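You operate a simulated robot arm through the tools that you are given. There is no shell and no other tool.

The job below is to be done with a simulated robot arm. You get a single attempt, and the scene is never put back.

Task
Prove the pink can on row one, then the black can on row two, then put both back.
Fine: leave each can on its seat till its jar stops filling; stand each where it stood on the can tray; the other cans stay. Set down upright: what you pick out.

It is judged by the outcome, as a careful person would: the job done as asked, and still so three seconds after it is handed in. It fails if anything else is knocked over, pushed out of place, dropped, spilled or broken.

Robot
A 7-joint arm with a two-finger gripper, fixed in place. Base frame: the origin is on the floor under the middle of its stand, x ahead of it, y to its left, z up; the work surface is at about z = 808. Units: mm, degrees, N and s.
With the tool pointing down near the work surface it reaches from about 340 to 720 mm from the base axis. Its first joint turns from -66.0 to 66.0 degrees. Payload 2.45 kg.
The TCP is the grasp point between the finger pads, 26 mm short of the fingertips. In the tool frame z runs along the fingers and y along their closing line. The gripper opens to 96 mm; its body begins 69 mm behind the TCP.
Orientation is told as [roll, pitch, yaw] about the base's x, y, z axes, in that order, counted from this pose: with the fingers straight down and closing along the base's y, the tool's x points along the base's -x, its y along +y and its z along -z.

Tools
- The arm moves only by the tool apply_moves. Its argument "series" is a list of rows, each an object of numbers (a shift or turn left out is 0, a gripper value left out holds the last): "x", "y", "z": the shift along the tool's x, y, z in units of 100 mm (1.0 is 100 mm); "wx", "wy", "wz": the turn, a rotation vector about the tool's x, y, z in units of 120 degrees (1.0 is 120 degrees); "hand": the opening, from 0 (shut) to 1 (fully open). In form: [{"x": .., "y": .., "z": .., "wx": .., "wy": .., "wz": .., "hand": ..}, ...]. A call has 1 to 20 rows; each row is the pose to reach, as a shift and turn from the pose commanded when the call began, along the tool's axes at that moment. A call with a number of a shift or a turn outside -1 to 1 is refused whole. A row lasts 0.2 s, in which the tool goes at most 50 mm and 8.6 degrees; a call with a longer step from one row to the next is refused whole, and so is a gripper value outside its range. Where a pose cannot be reached the arm comes as near as it can. A force on the tool above 40 N (or 10 N above the force at the start of the call, whichever is more), or a blocked arm, ends the call early, and 0.2 s more pass. The fingers move at their own pace (about 50 mm/s each) and stop on an object; they squeeze with about 29 N. The grip force told is the motor's: it shows also when the fingers shut on nothing. Time passes only in rows, and 0.2 s behind the last, so rows that repeat a pose let the fingers close. The reply holds the time, the measured pose of the TCP, the force on the tool along the base axes, the opening and the grip force, in the units named above and with some noise, with the torque about the TCP (base axes, N m) and any sound that the robot's microphone picked up.
- Cameras (640 x 400 px; columns grow to the right, rows downward): "scene" is fixed at [163.8, -395.6, 1416]; the picture's right is [0.78, -0.63, 0.00], its down [-0.41, -0.51, -0.76] and it looks along [0.48, 0.59, -0.65] (base axes); focal length 328 px, centre (320, 200). "wrist" rides on the gripper at [82, 3, -98] in the tool frame; the picture's right is [-0.04, 1.00, 0.00], its down [-0.73, -0.03, -0.68] and it looks along [-0.68, -0.03, 0.73] (tool axes); focal length 256 px, centre (320, 200). There is no depth. A picture from a camera that has moved, and an enlarged one, comes with that camera's place and axes in the base frame and with its lens.
- capture(camera): a new picture of that camera. The clock stands still meanwhile.
- inspect(camera, box): a new picture of the part [left, top, right, bottom] of that camera's present view, enlarged. The clock stands still meanwhile.
- sign_off(): hands the job in; it is judged then, once.

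Places have to be worked out from the pictures, the camera data and where the tool is seen. Open the gripper and draw the arm clear of the work before you hand the job in, unless the task says otherwise.

The tools are called after ">>>" as a command line: name --argument value ..., lists and objects as JSON in quotes. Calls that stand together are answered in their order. apply_moves: Moves the arm, as the interface text tells. Its arguments: {"type":"object","properties":{"series":{"type":"array"}},"required":["series"]} The other tools are called the same way: capture (camera) takes a picture; inspect (camera, box) takes an enlarged picture of a part of a camera's view; sign_off () hands the job in.

At the start:

```text
time_s: 0.0
tool_pos: [422.4, 108.6, 1048.3]
ee_rot: [-0.1, 0.0, 0.0]
ft_force: [0.5, -1.6, 0.0]
moment: [0.01, -0.02, 0.02]
grip_width: 96.2
finger_force: 0.1
```

scene: 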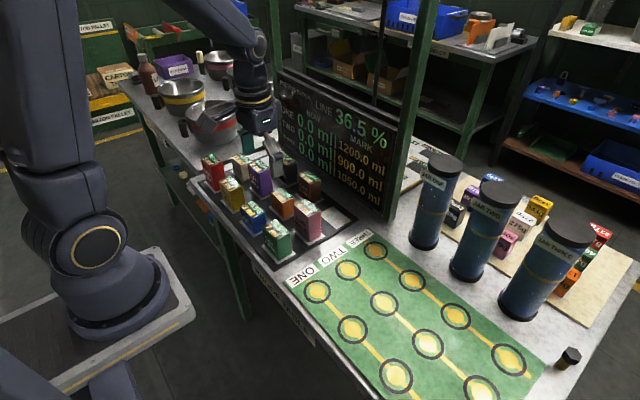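
wrist: 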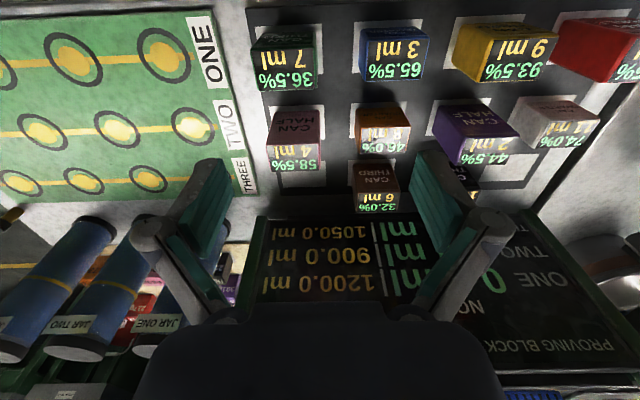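

The scene shows a can tray with small box-shaped cans, a green proving mat with three rows (ONE, TWO, THREE) and a board. I take enlarged views to read the labels before moving.

>>> inspect --camera "scene" --box '[190, 130, 350, 270]'

>>> inspect --camera "scene" --box '[270, 60, 420, 200]'

>>> inspect --camera "scene" --box '[280, 220, 560, 400]'

>>> inspect --camera "wrist" --box '[240, 0, 640, 220]'

>>> inspect --camera "wrist" --box '[0, 0, 260, 220]'

>>> inspect --camera "scene" --box '[390, 130, 640, 330]'

```text
2.86 times, centred on (270, 200) of scene
camera zoom: at [163.8, -395.6, 1416.0], right [0.78, -0.63, 0.0], down [-0.41, -0.51, -0.76], along [0.48, 0.59, -0.65], focal length 938 px, centre (463, 200)
```

zoom: 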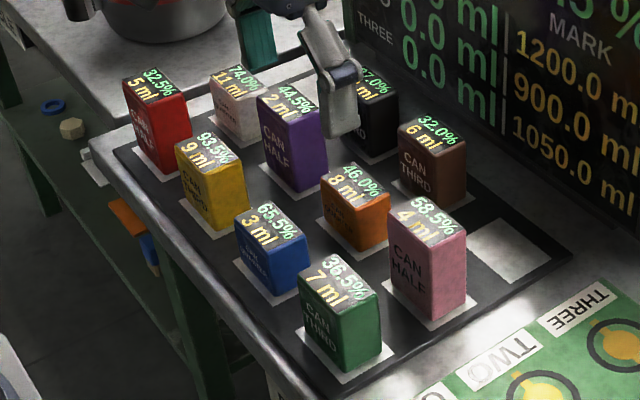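

```text
2.86 times, centred on (345, 130) of scene
camera zoom: at [163.8, -395.6, 1416.0], right [0.78, -0.63, 0.0], down [-0.41, -0.51, -0.76], along [0.48, 0.59, -0.65], focal length 938 px, centre (249, 400)
```

zoom: 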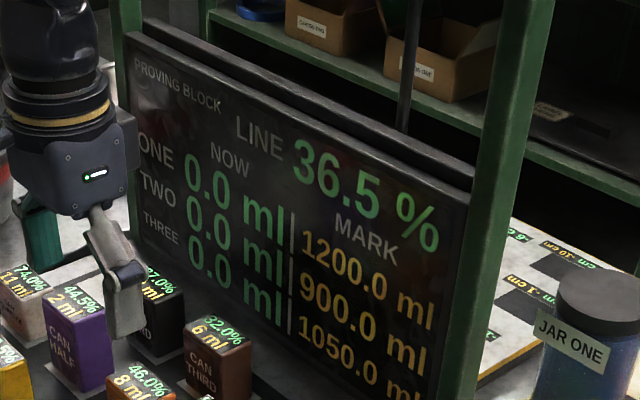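

```text
2.22 times, centred on (420, 310) of scene
camera zoom: at [163.8, -395.6, 1416.0], right [0.78, -0.63, 0.0], down [-0.41, -0.51, -0.76], along [0.48, 0.59, -0.65], focal length 730 px, centre (98, -44)
```

zoom: 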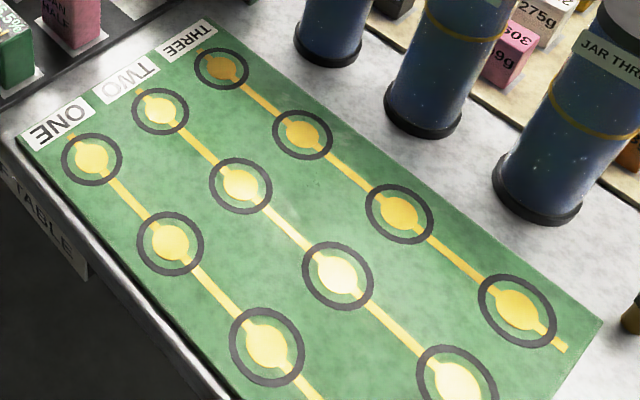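

```text
1.60 times, centred on (440, 110) of wrist
camera zoom: at [340.4, 112.0, 1147.3], right [0.04, 1.0, 0.0], down [0.73, -0.03, 0.68], along [0.68, -0.03, -0.73], focal length 410 px, centre (128, 344)
```

zoom: 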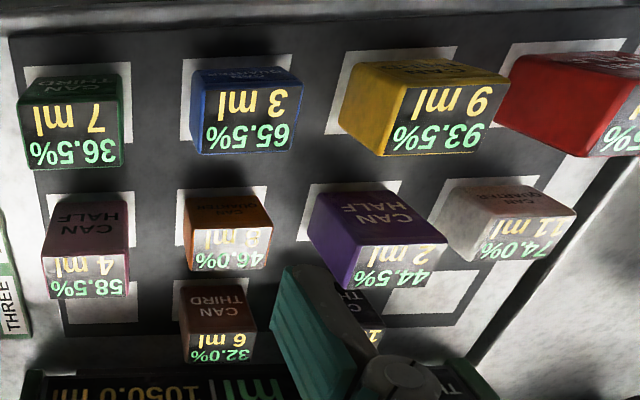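

```text
1.82 times, centred on (130, 110) of wrist
camera zoom: at [340.4, 112.0, 1147.3], right [0.04, 1.0, 0.0], down [0.73, -0.03, 0.68], along [0.68, -0.03, -0.73], focal length 465 px, centre (666, 364)
```

zoom: 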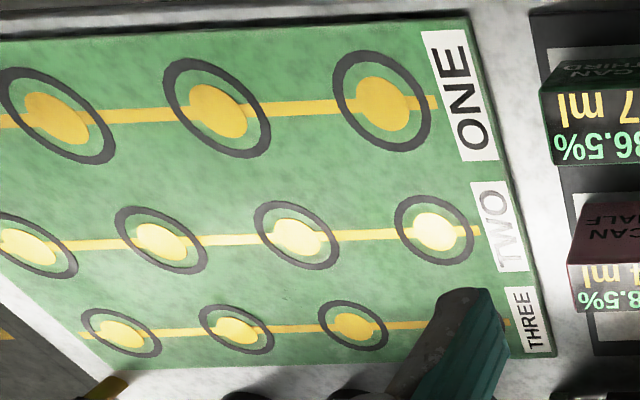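

```text
2.00 times, centred on (515, 230) of scene
camera zoom: at [163.8, -395.6, 1416.0], right [0.78, -0.63, 0.0], down [-0.41, -0.51, -0.76], along [0.48, 0.59, -0.65], focal length 657 px, centre (-70, 140)
```

zoom: 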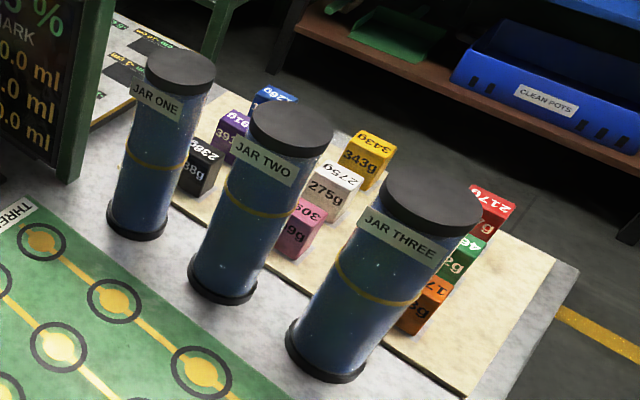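

I read the board as LINE 36.5 %, all rows at 0.0 ml, and rough triangulation puts the pink can near (507, 75), top about 893. I look at the remaining details (board foot, labels, small black object) before moving.

>>> inspect --camera "scene" --box '[530, 320, 620, 390]'

>>> inspect --camera "scene" --box '[380, 120, 460, 190]'

>>> inspect --camera "scene" --box '[235, 130, 335, 200]'

>>> inspect --camera "scene" --box '[120, 30, 280, 170]'

```text
5.71 times, centred on (575, 355) of scene
camera zoom: at [163.8, -395.6, 1416.0], right [0.78, -0.63, 0.0], down [-0.41, -0.51, -0.76], along [0.48, 0.59, -0.65], focal length 1876 px, centre (-1137, -686)
```

zoom: 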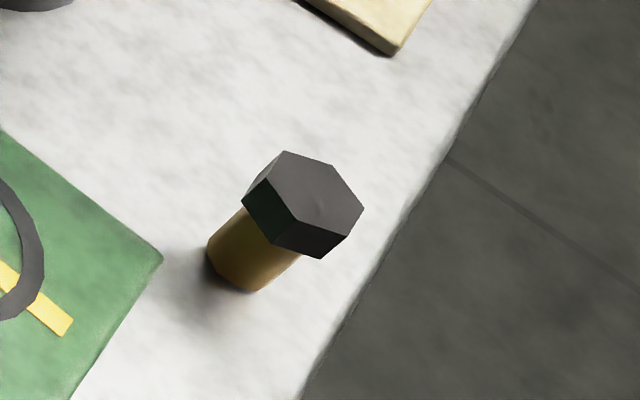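

```text
5.71 times, centred on (420, 155) of scene
camera zoom: at [163.8, -395.6, 1416.0], right [0.78, -0.63, 0.0], down [-0.41, -0.51, -0.76], along [0.48, 0.59, -0.65], focal length 1876 px, centre (-251, 457)
```

zoom: 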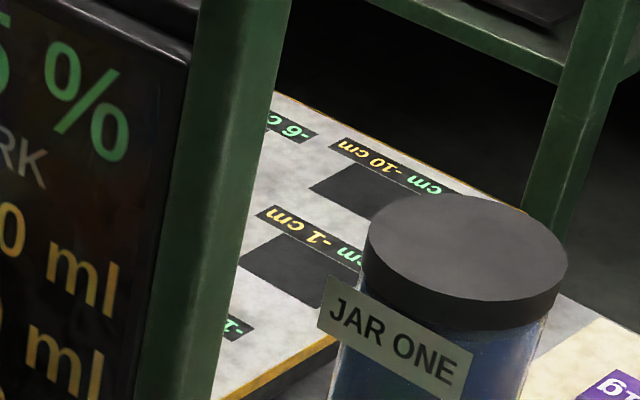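

```text
5.71 times, centred on (285, 165) of scene
camera zoom: at [163.8, -395.6, 1416.0], right [0.78, -0.63, 0.0], down [-0.41, -0.51, -0.76], along [0.48, 0.59, -0.65], focal length 1876 px, centre (520, 400)
```

zoom: 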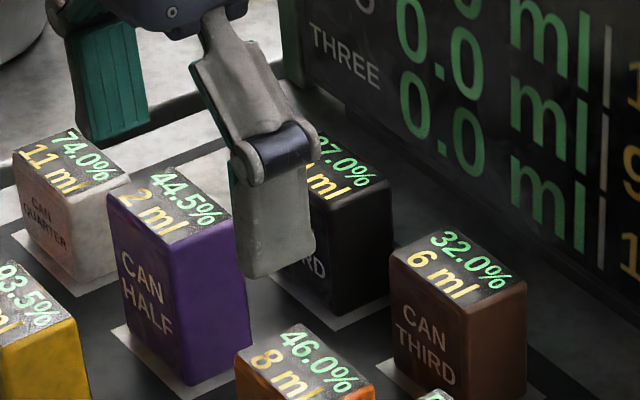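

```text
2.86 times, centred on (200, 100) of scene
camera zoom: at [163.8, -395.6, 1416.0], right [0.78, -0.63, 0.0], down [-0.41, -0.51, -0.76], along [0.48, 0.59, -0.65], focal length 938 px, centre (663, 486)
```

zoom: 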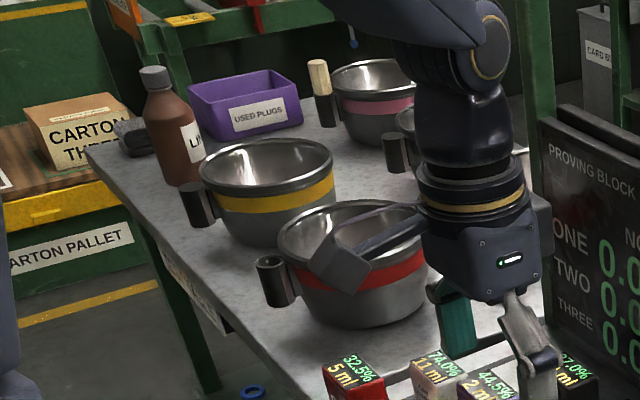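

The pots stand just left of the tray and the board stands behind it, so I will keep clear of both. I raise the tool 100 mm and move it toward the middle of the table to get an unobstructed view.

>>> apply_moves --series '[{"z": -0.3}, {"z": -0.6, "y": -0.2}, {"z": -0.9, "y": -0.5}, {"z": -1.0, "y": -0.8}]'

>>> capture --camera "wrist"

>>> capture --camera "scene"

```text
time_s: 1.0
tool_pos: [421.3, 29.8, 1148.1]
ee_rot: [0.0, 0.0, 0.1]
ft_force: [0.3, -0.6, 0.3]
moment: [0.01, 0.01, 0.03]
grip_width: 96.2
finger_force: 0.1
```

```text
taken
camera wrist: at [340.4, 31.7, 1247.7], right [0.04, 1.0, 0.0], down [0.73, -0.03, 0.68], along [0.68, -0.03, -0.73], focal length 256 px, centre (320, 200)
```

wrist: 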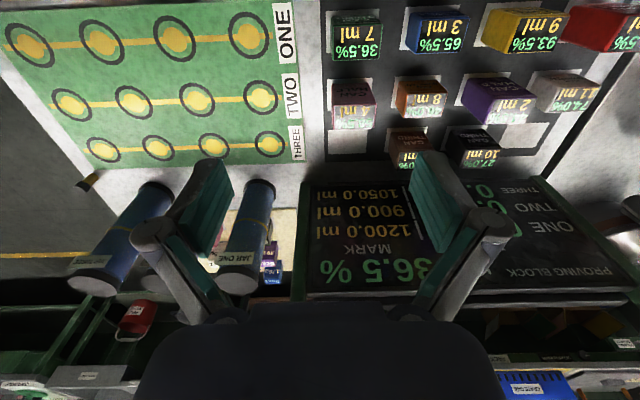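

```text
taken
```

scene: 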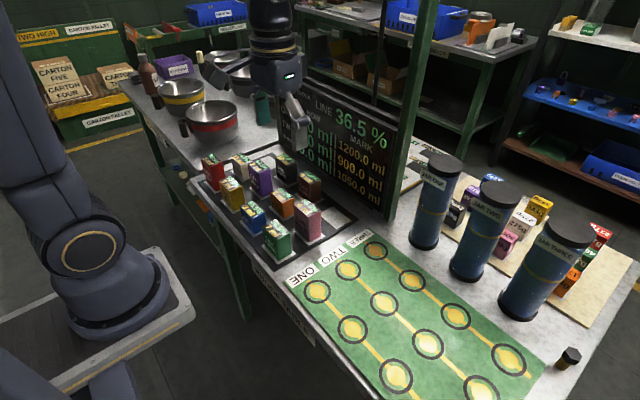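

Now all the cans and four seats per row are in view. I enlarge both views for precise positions of the pink and black cans.

>>> inspect --camera "wrist" --box '[310, 0, 630, 200]'

>>> inspect --camera "wrist" --box '[320, 70, 420, 170]'

>>> inspect --camera "scene" --box '[250, 140, 350, 250]'

>>> inspect --camera "wrist" --box '[0, 0, 310, 200]'

>>> inspect --camera "wrist" --box '[420, 90, 560, 180]'

```text
2.00 times, centred on (470, 100) of wrist
camera zoom: at [340.4, 31.7, 1247.7], right [0.04, 1.0, 0.0], down [0.73, -0.03, 0.68], along [0.68, -0.03, -0.73], focal length 512 px, centre (20, 400)
```

zoom: 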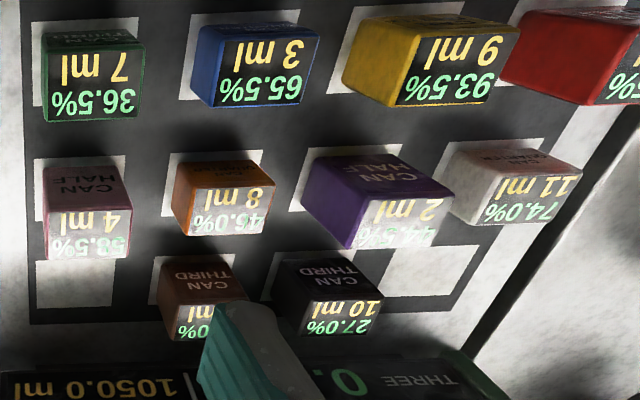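

```text
4.00 times, centred on (370, 120) of wrist
camera zoom: at [340.4, 31.7, 1247.7], right [0.04, 1.0, 0.0], down [0.73, -0.03, 0.68], along [0.68, -0.03, -0.73], focal length 1024 px, centre (120, 520)
```

zoom: 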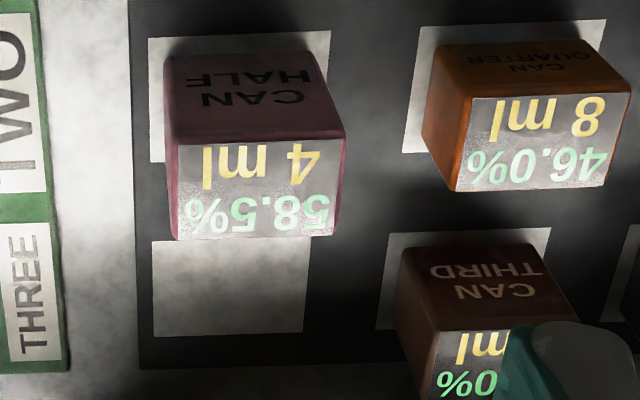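

```text
3.64 times, centred on (300, 195) of scene
camera zoom: at [163.8, -395.6, 1416.0], right [0.78, -0.63, 0.0], down [-0.41, -0.51, -0.76], along [0.48, 0.59, -0.65], focal length 1194 px, centre (393, 218)
```

zoom: 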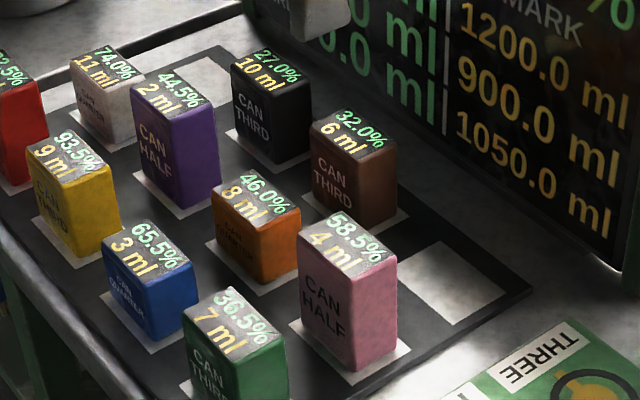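

```text
2.00 times, centred on (155, 100) of wrist
camera zoom: at [340.4, 31.7, 1247.7], right [0.04, 1.0, 0.0], down [0.73, -0.03, 0.68], along [0.68, -0.03, -0.73], focal length 512 px, centre (650, 400)
```

zoom: 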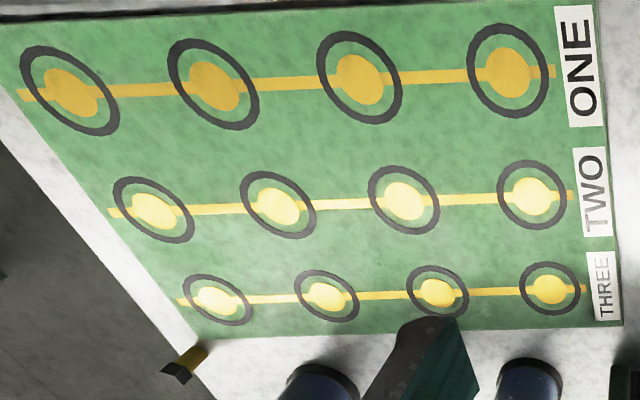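

```text
4.44 times, centred on (490, 135) of wrist
camera zoom: at [340.4, 31.7, 1247.7], right [0.04, 1.0, 0.0], down [0.73, -0.03, 0.68], along [0.68, -0.03, -0.73], focal length 1138 px, centre (-436, 489)
```

zoom: 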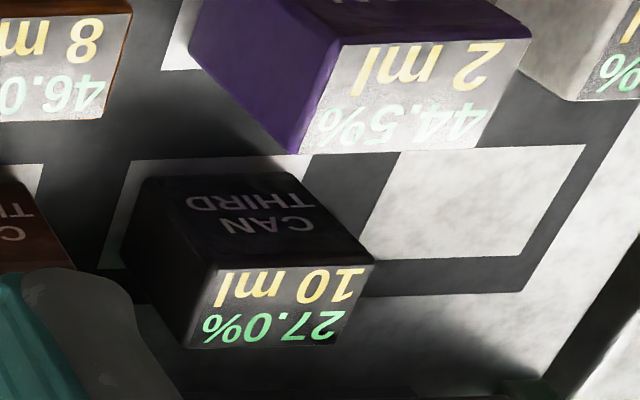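

Pink sits near (508, 74), about 60 mm wide in y and 38 mm in x with its top at about 893; black (27.0 %, 10 ml) is in the back row. I move above the pink can, staying high, and narrow the opening slightly for neighbour clearance.

>>> apply_moves --series '[{"x": -0.3, "y": 0.15, "hand": 0.85}, {"x": -0.6, "y": 0.3}, {"x": -0.86, "y": 0.45}, {"x": -0.86, "y": 0.45, "z": 0.3}, {"x": -0.86, "y": 0.45, "z": 0.6}, {"x": -0.86, "y": 0.45, "z": 0.88}, {"x": -0.86, "y": 0.45, "z": 0.88}]'

>>> capture --camera "wrist"

>>> capture --camera "scene"

```text
time_s: 2.6
tool_pos: [507.0, 74.7, 1058.9]
ee_rot: [-0.1, 0.0, 0.0]
ft_force: [0.5, -0.1, 0.0]
moment: [0.01, 0.0, -0.02]
grip_width: 81.8
finger_force: 0.1
```

```text
taken
camera wrist: at [426.3, 77.3, 1158.7], right [0.04, 1.0, 0.0], down [0.73, -0.03, 0.68], along [0.68, -0.03, -0.73], focal length 256 px, centre (320, 200)
```

wrist: 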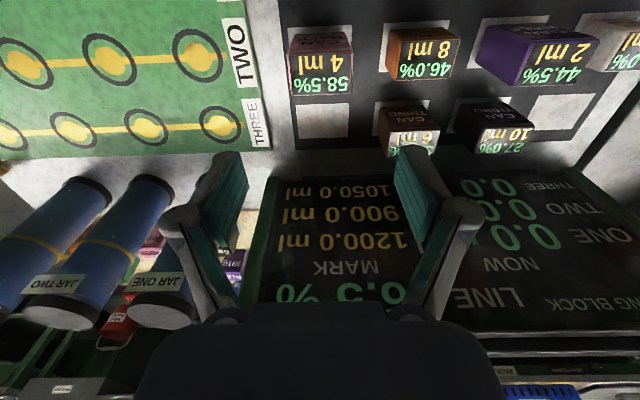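

```text
taken
```

scene: 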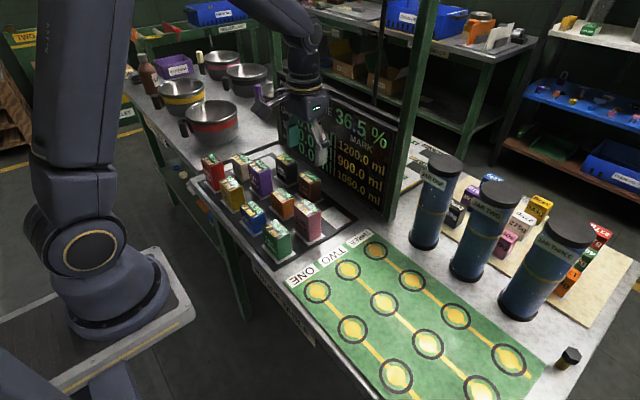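

The tool is above the pink can; I enlarge the wrist view to refine the pink can's position and the fingers' alignment.

>>> inspect --camera "wrist" --box '[270, 20, 390, 140]'

>>> inspect --camera "wrist" --box '[420, 70, 600, 190]'

>>> inspect --camera "scene" --box '[250, 90, 350, 190]'

```text
3.33 times, centred on (330, 80) of wrist
camera zoom: at [426.3, 77.3, 1158.7], right [0.04, 1.0, 0.0], down [0.73, -0.03, 0.68], along [0.68, -0.03, -0.73], focal length 853 px, centre (287, 600)
```

zoom: 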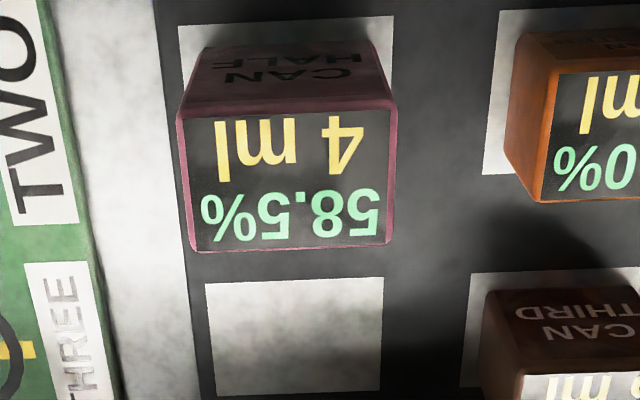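

```text
3.33 times, centred on (510, 130) of wrist
camera zoom: at [426.3, 77.3, 1158.7], right [0.04, 1.0, 0.0], down [0.73, -0.03, 0.68], along [0.68, -0.03, -0.73], focal length 853 px, centre (-313, 433)
```

zoom: 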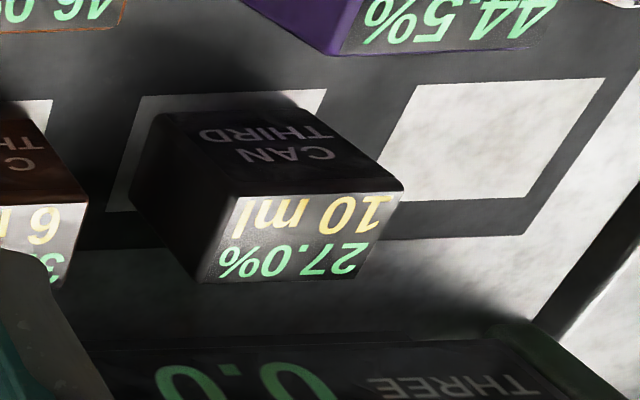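

```text
4.00 times, centred on (300, 140) of scene
camera zoom: at [163.8, -395.6, 1416.0], right [0.78, -0.63, 0.0], down [-0.41, -0.51, -0.76], along [0.48, 0.59, -0.65], focal length 1313 px, centre (400, 440)
```

zoom: 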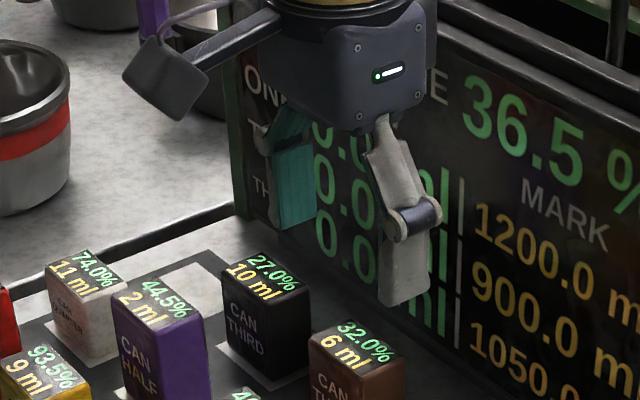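

Pink's top face works out at x 488–526, y 44–104 (centre about (507, 74)), not rotated, and the tool is centred over it. I lower 100 mm first, then check before going around it.

>>> apply_moves --series '[{"z": 0.3}, {"z": 0.6}, {"z": 0.9}, {"z": 1.0}, {"z": 1.0}]'

>>> capture --camera "scene"

>>> capture --camera "wrist"

```text
time_s: 3.8
tool_pos: [506.4, 73.9, 959.0]
ee_rot: [0.0, 0.0, 0.1]
ft_force: [-1.2, 0.1, 0.4]
moment: [0.01, -0.01, -0.02]
grip_width: 81.3
finger_force: 0.0
```

```text
taken
```

scene: 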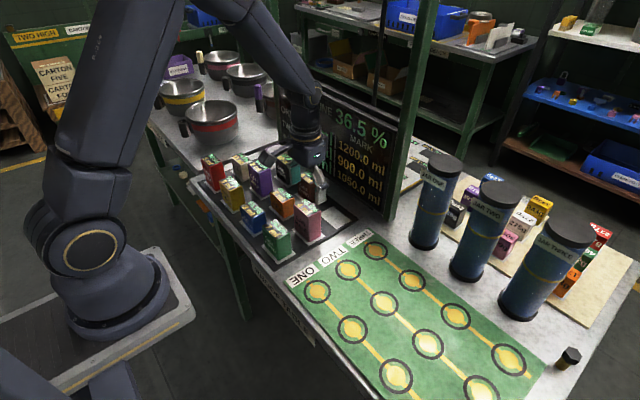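

```text
taken
camera wrist: at [425.6, 77.1, 1058.6], right [0.04, 1.0, 0.0], down [0.73, -0.03, 0.68], along [0.68, -0.03, -0.73], focal length 256 px, centre (320, 200)
```

wrist: 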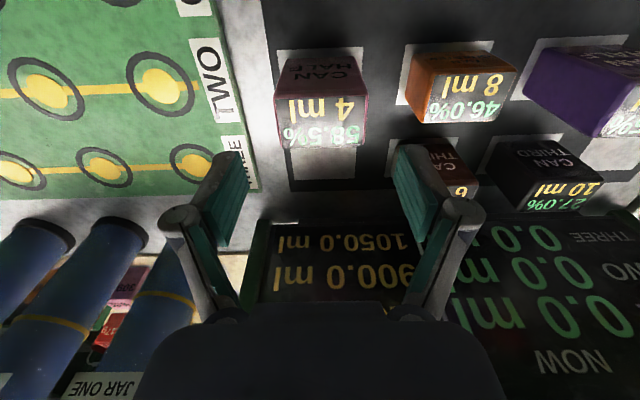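

The fingers straddle the pink can with clearance on both sides and orange is clear of the right finger. I lower 97 mm around the can to TCP z ≈ 862.

>>> apply_moves --series '[{"z": 0.2}, {"z": 0.4}, {"z": 0.6}, {"z": 0.75}, {"z": 0.87}, {"z": 0.97}, {"z": 0.97}]'

>>> capture --camera "wrist"

>>> inspect --camera "scene" --box '[230, 130, 350, 250]'

```text
time_s: 5.4
tool_pos: [507.8, 74.6, 863.0]
ee_rot: [-0.1, 0.0, 0.1]
ft_force: [-0.4, 0.3, -0.8]
moment: [-0.01, -0.01, -0.01]
grip_width: 81.7
finger_force: 0.1
```

```text
taken
camera wrist: at [426.2, 77.2, 962.3], right [0.04, 1.0, 0.0], down [0.73, -0.03, 0.68], along [0.68, -0.03, -0.73], focal length 256 px, centre (320, 200)
```

wrist: 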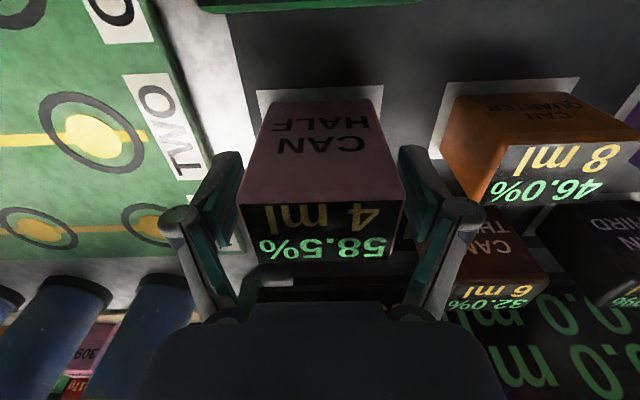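

```text
3.33 times, centred on (290, 190) of scene
camera zoom: at [163.8, -395.6, 1416.0], right [0.78, -0.63, 0.0], down [-0.41, -0.51, -0.76], along [0.48, 0.59, -0.65], focal length 1094 px, centre (420, 233)
```

zoom: 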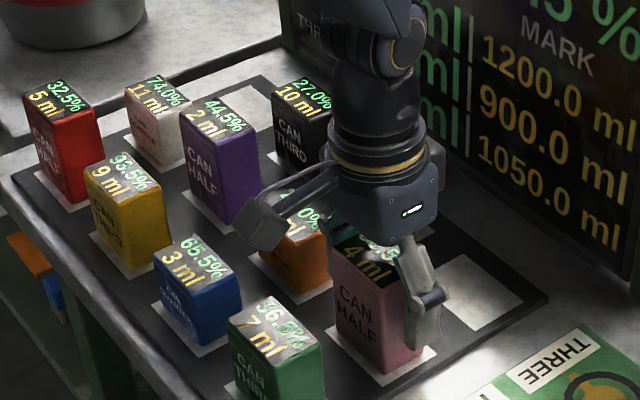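

The can is centred between the pads at the right depth. I close the gripper on it and hold a moment.

>>> apply_moves --series '[{"hand": 0.6}, {"hand": 0.3}, {"hand": 0.0}, {"hand": 0.0}, {"hand": 0.0}, {"hand": 0.0}]'

```text
time_s: 6.8
tool_pos: [508.5, 74.4, 863.6]
ee_rot: [0.0, 0.0, 0.1]
ft_force: [-0.4, 1.4, 2.2]
moment: [0.06, 0.03, -0.02]
grip_width: 61.7
finger_force: 29.2
```

The grip holds 61.7 mm at 29 N. I lift a little first to read the weight and check for slip.

>>> apply_moves --series '[{"z": -0.05}, {"z": -0.12}, {"z": -0.2}, {"z": -0.2}]'

>>> inspect --camera "scene" --box '[230, 130, 350, 250]'

>>> capture --camera "wrist"

```text
time_s: 7.8
tool_pos: [508.6, 75.8, 883.8]
ee_rot: [0.1, 0.0, 0.0]
ft_force: [0.5, -0.8, -2.4]
moment: [0.02, -0.05, 0.02]
grip_width: 61.6
finger_force: 29.1
```

```text
3.33 times, centred on (290, 190) of scene
camera zoom: at [163.8, -395.6, 1416.0], right [0.78, -0.63, 0.0], down [-0.41, -0.51, -0.76], along [0.48, 0.59, -0.65], focal length 1094 px, centre (420, 233)
```

zoom: 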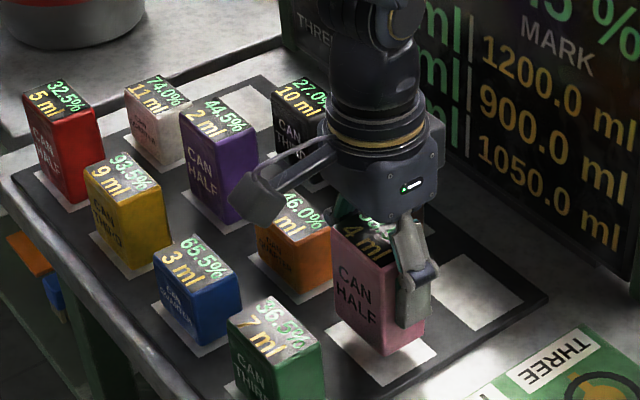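

```text
taken
camera wrist: at [426.1, 77.4, 982.2], right [0.04, 1.0, 0.0], down [0.73, -0.03, 0.68], along [0.68, -0.03, -0.73], focal length 256 px, centre (320, 200)
```

wrist: 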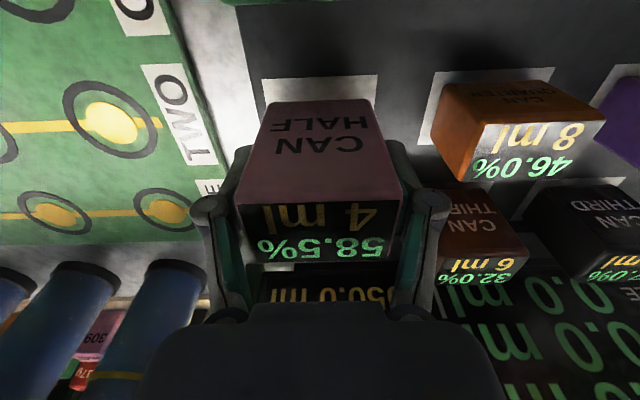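

The can is up cleanly (about 3–4 N of weight, no slip). I raise it 100 mm more, well above the other cans.

>>> apply_moves --series '[{"z": -0.25}, {"z": -0.5}, {"z": -0.75}, {"z": -1.0}, {"z": -1.0, "y": -0.2, "x": 0.1}, {"z": -1.0, "y": -0.45, "x": 0.25}, {"z": -1.0, "y": -0.7, "x": 0.4}, {"z": -1.0, "y": -1.0, "x": 0.6}, {"z": -1.0, "y": -1.0, "x": 0.6}]'

>>> capture --camera "wrist"

>>> capture --camera "scene"

```text
time_s: 9.8
tool_pos: [447.6, -27.5, 982.8]
ee_rot: [-0.1, 0.0, 0.1]
ft_force: [-0.5, -0.2, -2.4]
moment: [0.01, -0.02, 0.03]
grip_width: 61.7
finger_force: 29.2
```

```text
taken
camera wrist: at [366.4, -23.9, 1082.8], right [0.04, 1.0, 0.0], down [0.73, -0.03, 0.68], along [0.68, -0.03, -0.73], focal length 256 px, centre (320, 200)
```

wrist: 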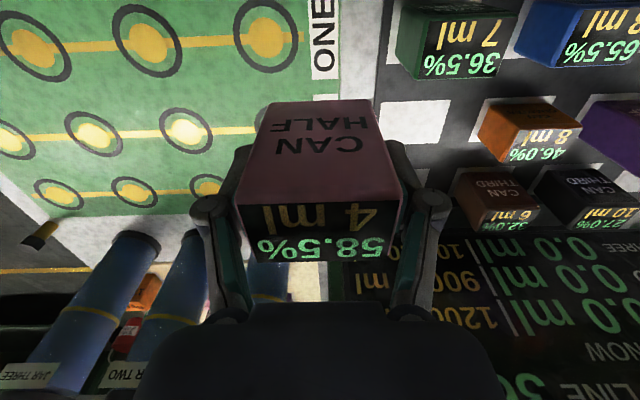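

```text
taken
```

scene: 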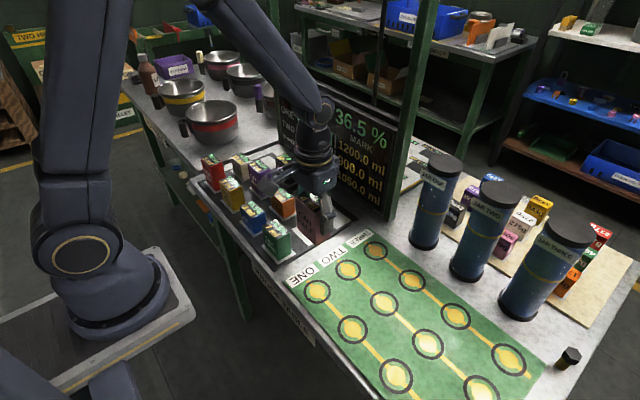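

I see seat one of row ONE at about (416, -76), agreeing with the earlier estimates. I move over it and lower partway.

>>> apply_moves --series '[{"x": 0.15, "y": -0.25}, {"x": 0.315, "y": -0.505}, {"x": 0.315, "y": -0.505}, {"x": 0.315, "y": -0.505, "z": 0.25}, {"x": 0.315, "y": -0.505, "z": 0.5}, {"x": 0.315, "y": -0.505, "z": 0.75}, {"x": 0.315, "y": -0.505, "z": 0.95}, {"x": 0.315, "y": -0.505, "z": 0.95}]'

>>> capture --camera "wrist"

>>> inspect --camera "scene" --box '[250, 200, 410, 330]'

```text
time_s: 11.6
tool_pos: [416.7, -77.2, 886.1]
ee_rot: [-0.1, 0.0, 0.1]
ft_force: [-0.2, 0.4, -3.1]
moment: [-0.05, 0.0, 0.01]
grip_width: 61.3
finger_force: 29.5
```

```text
taken
camera wrist: at [335.2, -74.2, 987.0], right [0.04, 1.0, 0.0], down [0.73, -0.03, 0.68], along [0.68, -0.03, -0.73], focal length 256 px, centre (320, 200)
```

wrist: 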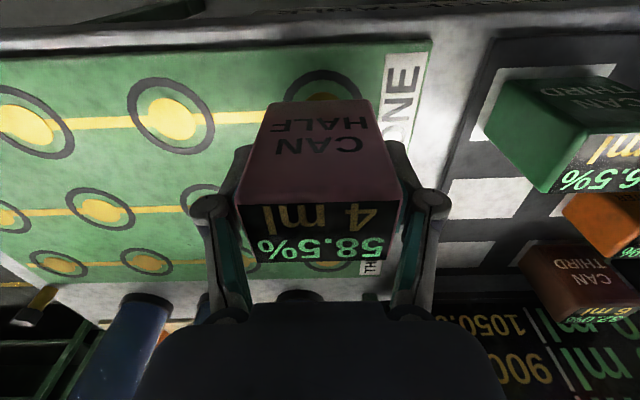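

```text
3.08 times, centred on (330, 265) of scene
camera zoom: at [163.8, -395.6, 1416.0], right [0.78, -0.63, 0.0], down [-0.41, -0.51, -0.76], along [0.48, 0.59, -0.65], focal length 1010 px, centre (289, 0)
```

zoom: 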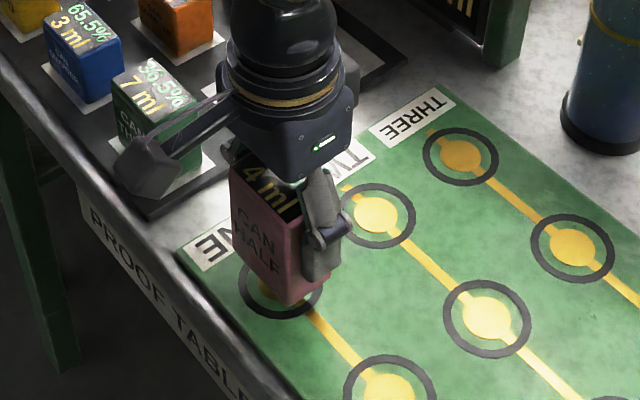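

The can hangs right over the ring, about 23 mm up. I lower in small steps and watch the force.

>>> apply_moves --series '[{"z": 0.06}, {"z": 0.12}, {"z": 0.17}, {"z": 0.2}, {"z": 0.2}]'

>>> inspect --camera "scene" --box '[280, 230, 370, 310]'

>>> inspect --camera "scene" --box '[270, 60, 420, 200]'

```text
time_s: 12.8
tool_pos: [416.3, -75.9, 866.9]
ee_rot: [0.0, 0.1, 0.1]
ft_force: [-0.4, -0.4, -3.4]
moment: [-0.04, 0.0, -0.01]
grip_width: 61.8
finger_force: 28.9
```

```text
5.00 times, centred on (325, 270) of scene
camera zoom: at [163.8, -395.6, 1416.0], right [0.78, -0.63, 0.0], down [-0.41, -0.51, -0.76], along [0.48, 0.59, -0.65], focal length 1642 px, centre (295, -150)
```

zoom: 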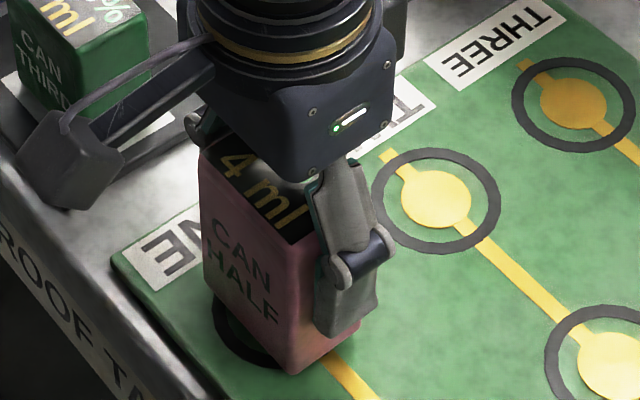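

```text
2.86 times, centred on (345, 130) of scene
camera zoom: at [163.8, -395.6, 1416.0], right [0.78, -0.63, 0.0], down [-0.41, -0.51, -0.76], along [0.48, 0.59, -0.65], focal length 938 px, centre (249, 400)
```

zoom: 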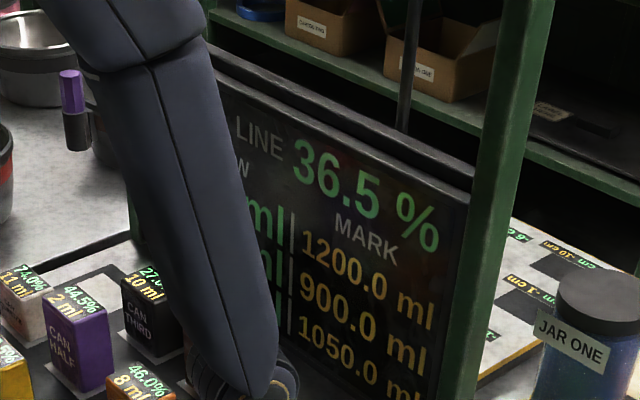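

The can bottom looks to be 1–4 mm above the mat. I lower in 1 mm steps, watching for contact.

>>> apply_moves --series '[{"z": 0.01}, {"z": 0.02}, {"z": 0.02}]'

```text
time_s: 13.6
tool_pos: [417.9, -76.2, 865.5]
ee_rot: [-0.1, 0.0, 0.0]
ft_force: [0.0, -1.2, -2.0]
moment: [0.01, 0.01, -0.01]
grip_width: 61.5
finger_force: 29.1
```

>>> apply_moves --series '[{"z": 0.01}, {"z": 0.02}, {"z": 0.02}]'

```text
time_s: 14.4
tool_pos: [416.8, -76.2, 863.4]
ee_rot: [0.1, -0.1, 0.0]
ft_force: [0.7, 0.3, -2.9]
moment: [0.01, -0.04, 0.01]
grip_width: 61.4
finger_force: 28.8
```

No contact yet at z 863.4 (force still about -3 N, the can's weight). I continue down by another 2 mm.

>>> apply_moves --series '[{"z": 0.01}, {"z": 0.02}, {"z": 0.02}]'

```text
time_s: 15.2
tool_pos: [416.6, -76.6, 863.3]
ee_rot: [-0.1, -0.2, 0.0]
ft_force: [-2.0, 0.5, 19.3]
moment: [-0.02, 0.01, 0.03]
grip_width: 61.7
finger_force: 28.9
```

Contact now: +19 N at z 863.3, so the can stands on the mat. I ease off about 1.5 mm of press before releasing.

>>> apply_moves --series '[{"z": -0.015}, {"z": -0.015}]'

>>> inspect --camera "scene" --box '[280, 230, 370, 310]'

```text
time_s: 15.8
tool_pos: [415.7, -76.1, 862.9]
ee_rot: [0.0, 0.1, 0.0]
ft_force: [0.8, -0.1, -2.5]
moment: [0.0, 0.02, 0.01]
grip_width: 61.6
finger_force: 28.8
```

```text
5.00 times, centred on (325, 270) of scene
camera zoom: at [163.8, -395.6, 1416.0], right [0.78, -0.63, 0.0], down [-0.41, -0.51, -0.76], along [0.48, 0.59, -0.65], focal length 1642 px, centre (295, -150)
```

zoom: 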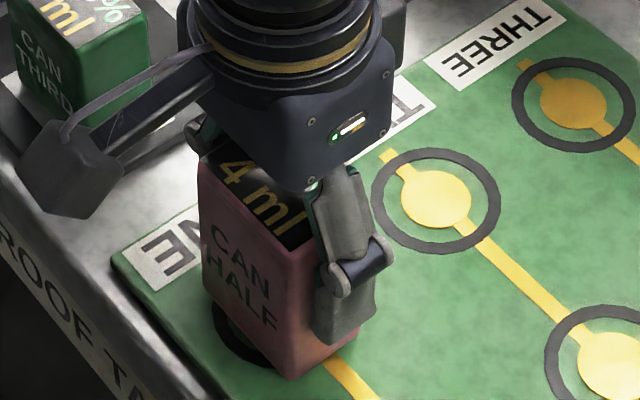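

The can is at or within a fraction of a millimetre of the mat. I lower 0.8 mm and open the fingers.

>>> apply_moves --series '[{"z": 0.008}, {"z": 0.008}, {"z": 0.008, "hand": 0.7}, {"z": 0.008, "hand": 0.75}, {"z": 0.008, "hand": 0.85}, {"z": 0.008, "hand": 0.85}]'

>>> capture --camera "wrist"

>>> capture --camera "scene"

```text
time_s: 17.2
tool_pos: [415.9, -76.6, 862.9]
ee_rot: [0.0, 0.0, 0.0]
ft_force: [-0.2, -0.5, 0.0]
moment: [0.02, -0.01, 0.0]
grip_width: 81.7
finger_force: 0.1
```

```text
taken
camera wrist: at [335.0, -73.7, 962.2], right [0.04, 1.0, 0.0], down [0.73, -0.03, 0.68], along [0.68, -0.03, -0.73], focal length 256 px, centre (320, 200)
```

wrist: 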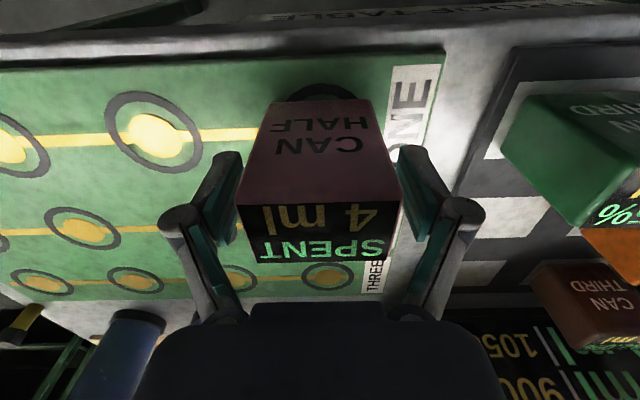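

```text
taken
```

scene: 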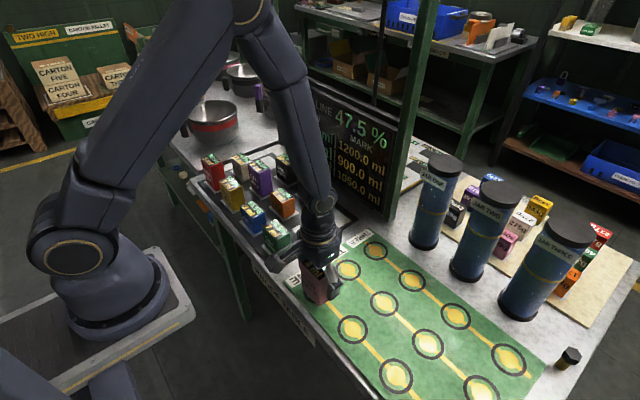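

The can is standing on seat one and reads SPENT; LINE moved from 36.5 % to 47.5 %, so it took effect. I rise straight up off the can and look at the NOW figure for row ONE.

>>> apply_moves --series '[{"z": -0.15}, {"z": -0.35}, {"z": -0.6}, {"z": -0.85}, {"z": -1.0}]'

>>> capture --camera "scene"

>>> capture --camera "wrist"

```text
time_s: 18.4
tool_pos: [417.4, -76.3, 962.4]
ee_rot: [-0.1, -0.1, 0.1]
ft_force: [0.5, 0.1, 0.5]
moment: [0.0, 0.0, -0.01]
grip_width: 81.7
finger_force: 0.0
```

```text
taken
```

scene: 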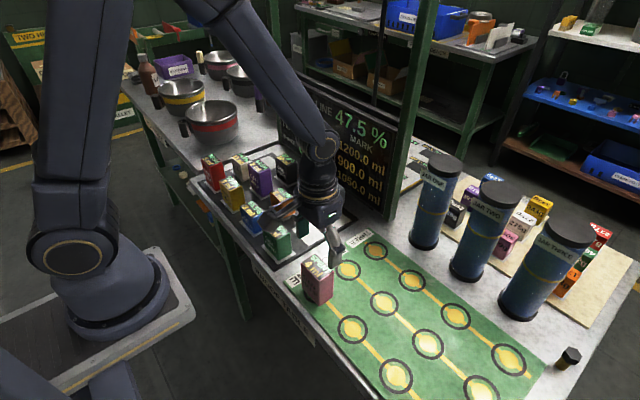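

```text
taken
camera wrist: at [335.2, -73.4, 1061.5], right [0.04, 1.0, 0.0], down [0.73, -0.03, 0.68], along [0.68, -0.03, -0.73], focal length 256 px, centre (320, 200)
```

wrist: 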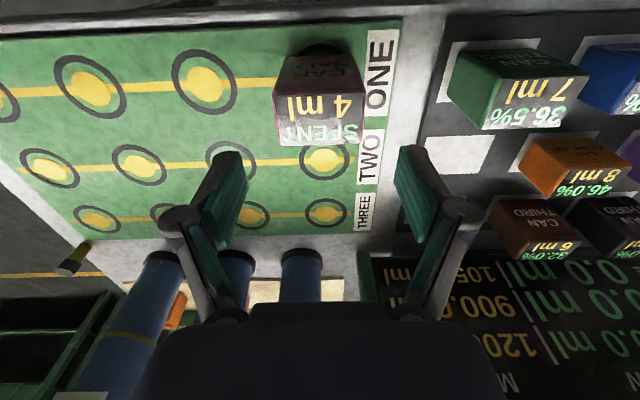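

The pink can stands alone and upright on the seat. The arm hides the NOW column, so I rise and move left to where I can see the board.

>>> apply_moves --series '[{"z": -0.4}, {"z": -0.8}, {"z": -1.0, "y": 0.2}, {"z": -1.0, "y": 0.5}, {"z": -1.0, "y": 0.8}, {"z": -1.0, "y": 1.0}]'

>>> capture --camera "wrist"

>>> inspect --camera "scene" --box '[270, 60, 420, 220]'

```text
time_s: 19.8
tool_pos: [416.5, 24.1, 1062.9]
ee_rot: [0.0, 0.0, 0.0]
ft_force: [-0.3, 0.0, 0.7]
moment: [0.01, 0.0, 0.0]
grip_width: 81.3
finger_force: 0.0
```

```text
taken
camera wrist: at [334.7, 26.5, 1162.3], right [0.04, 1.0, 0.0], down [0.73, -0.03, 0.68], along [0.68, -0.03, -0.73], focal length 256 px, centre (320, 200)
```

wrist: 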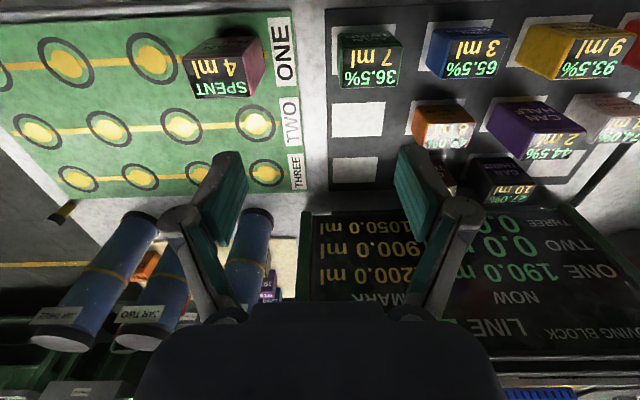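

```text
2.50 times, centred on (345, 140) of scene
camera zoom: at [163.8, -395.6, 1416.0], right [0.78, -0.63, 0.0], down [-0.41, -0.51, -0.76], along [0.48, 0.59, -0.65], focal length 821 px, centre (258, 350)
```

zoom: 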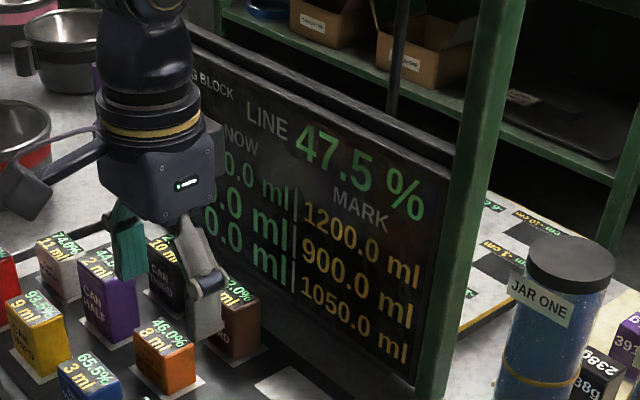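

The board shows row ONE NOW 190.0 ml (= 47.5 × 4). I wait two seconds in place and look again to confirm that it has stopped.

>>> apply_moves --series '[{"z": 0}, {"z": 0}, {"z": 0}, {"z": 0}, {"z": 0}, {"z": 0}, {"z": 0}, {"z": 0}, {"z": 0}, {"z": 0}, {"z": 0}, {"z": 0}]'

>>> inspect --camera "wrist" --box '[430, 180, 640, 330]'

>>> inspect --camera "scene" --box '[390, 130, 520, 260]'

```text
time_s: 22.4
tool_pos: [416.6, 23.5, 1062.6]
ee_rot: [0.0, 0.0, 0.0]
ft_force: [-0.3, 0.5, -0.1]
moment: [0.02, 0.01, 0.01]
grip_width: 81.4
finger_force: 0.0
```

```text
2.67 times, centred on (535, 255) of wrist
camera zoom: at [334.8, 26.1, 1162.2], right [0.04, 1.0, 0.0], down [0.73, -0.03, 0.68], along [0.68, -0.03, -0.73], focal length 683 px, centre (-253, 53)
```

zoom: 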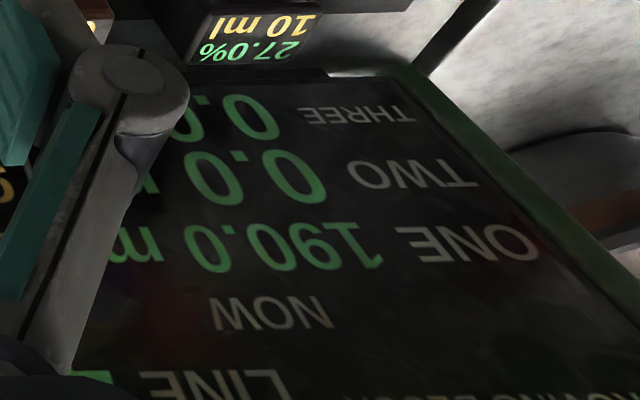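

```text
3.08 times, centred on (455, 195) of scene
camera zoom: at [163.8, -395.6, 1416.0], right [0.78, -0.63, 0.0], down [-0.41, -0.51, -0.76], along [0.48, 0.59, -0.65], focal length 1010 px, centre (-95, 215)
```

zoom: 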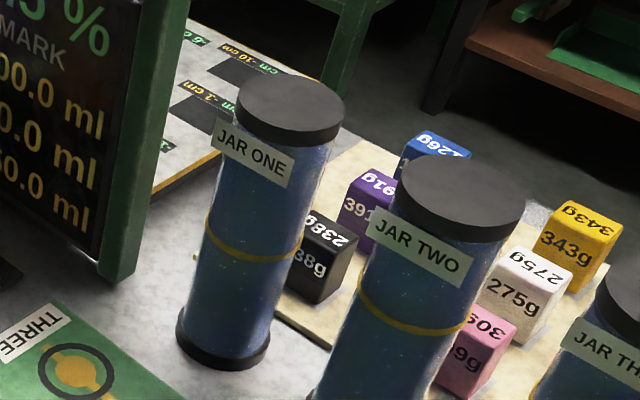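

Row ONE stays at 190.0 ml, so jar one has stopped. I place the black can at about (597, 295), top about 877; I travel there at height in stages.

>>> apply_moves --series '[{"x": -0.2, "y": 0.33}, {"x": -0.4, "y": 0.66}, {"x": -0.6, "y": 1.0}, {"x": -0.6, "y": 1.0}]'

>>> apply_moves --series '[{"x": -0.2, "y": 0.33}, {"x": -0.4, "y": 0.66}, {"x": -0.6, "y": 1.0}, {"x": -0.6, "y": 1.0}]'

>>> capture --camera "wrist"

>>> capture --camera "scene"

```text
time_s: 23.4
tool_pos: [477.0, 124.6, 1062.2]
ee_rot: [0.0, 0.0, 0.1]
ft_force: [0.0, 1.1, -0.2]
moment: [-0.01, 0.01, -0.03]
grip_width: 81.8
finger_force: 0.1
```

```text
time_s: 24.4
tool_pos: [536.4, 224.1, 1062.6]
ee_rot: [0.0, 0.1, -0.1]
ft_force: [0.4, -0.1, 0.1]
moment: [-0.03, 0.0, 0.0]
grip_width: 81.7
finger_force: 0.1
```

```text
taken
camera wrist: at [454.4, 226.7, 1162.3], right [0.04, 1.0, 0.0], down [0.73, -0.03, 0.68], along [0.68, -0.03, -0.73], focal length 256 px, centre (320, 200)
```

wrist: 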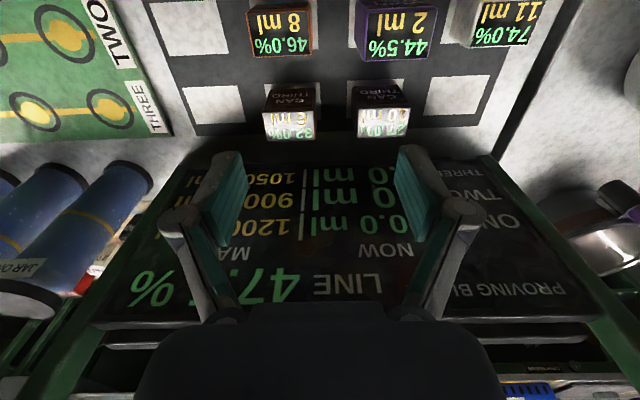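

```text
taken
```

scene: 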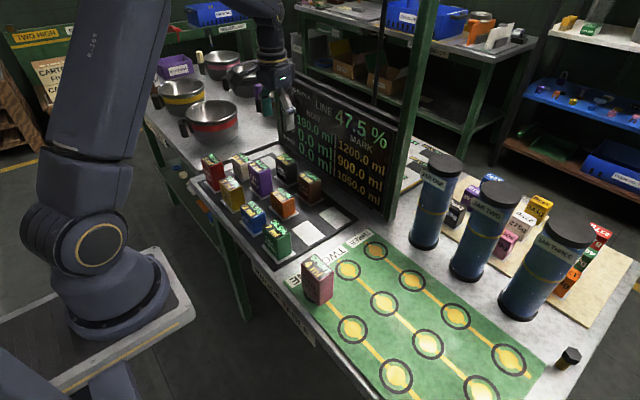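

The tool is between the brown and black cans and the board is clear of the hand. I enlarge the wrist view to refine the black can and the board's lower edge.

>>> inspect --camera "wrist" --box '[330, 60, 430, 160]'

>>> inspect --camera "wrist" --box '[100, 60, 520, 220]'

>>> inspect --camera "scene" --box '[230, 60, 400, 220]'

```text
4.00 times, centred on (380, 110) of wrist
camera zoom: at [454.4, 226.7, 1162.3], right [0.04, 1.0, 0.0], down [0.73, -0.03, 0.68], along [0.68, -0.03, -0.73], focal length 1024 px, centre (80, 560)
```

zoom: 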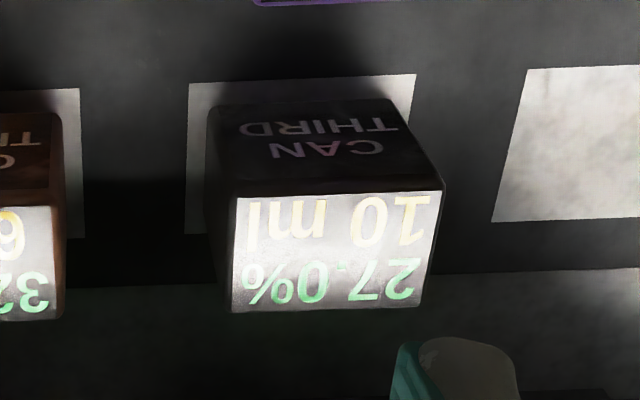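

```text
1.52 times, centred on (310, 140) of wrist
camera zoom: at [454.4, 226.7, 1162.3], right [0.04, 1.0, 0.0], down [0.73, -0.03, 0.68], along [0.68, -0.03, -0.73], focal length 390 px, centre (335, 291)
```

zoom: 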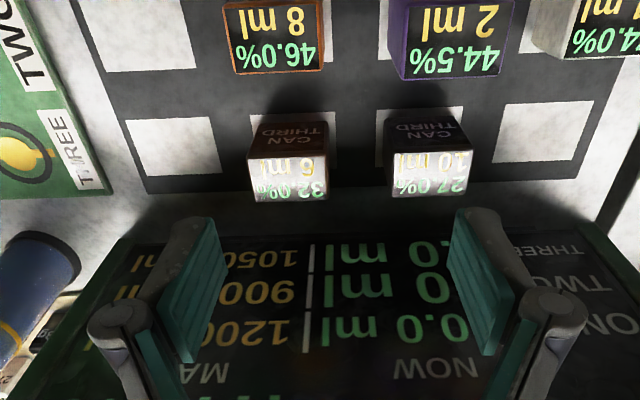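

```text
2.50 times, centred on (315, 140) of scene
camera zoom: at [163.8, -395.5, 1416.0], right [0.78, -0.63, 0.0], down [-0.41, -0.51, -0.76], along [0.48, 0.59, -0.65], focal length 821 px, centre (332, 350)
```

zoom: 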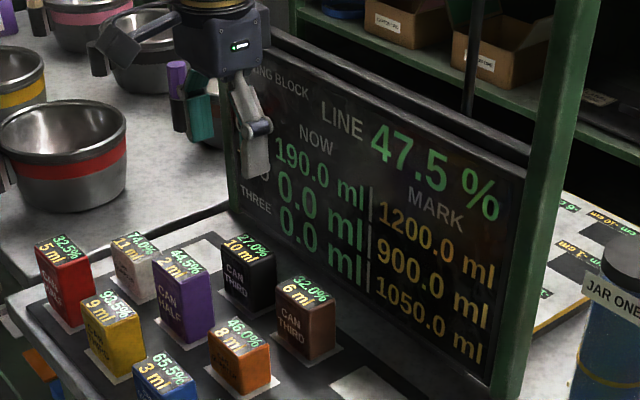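

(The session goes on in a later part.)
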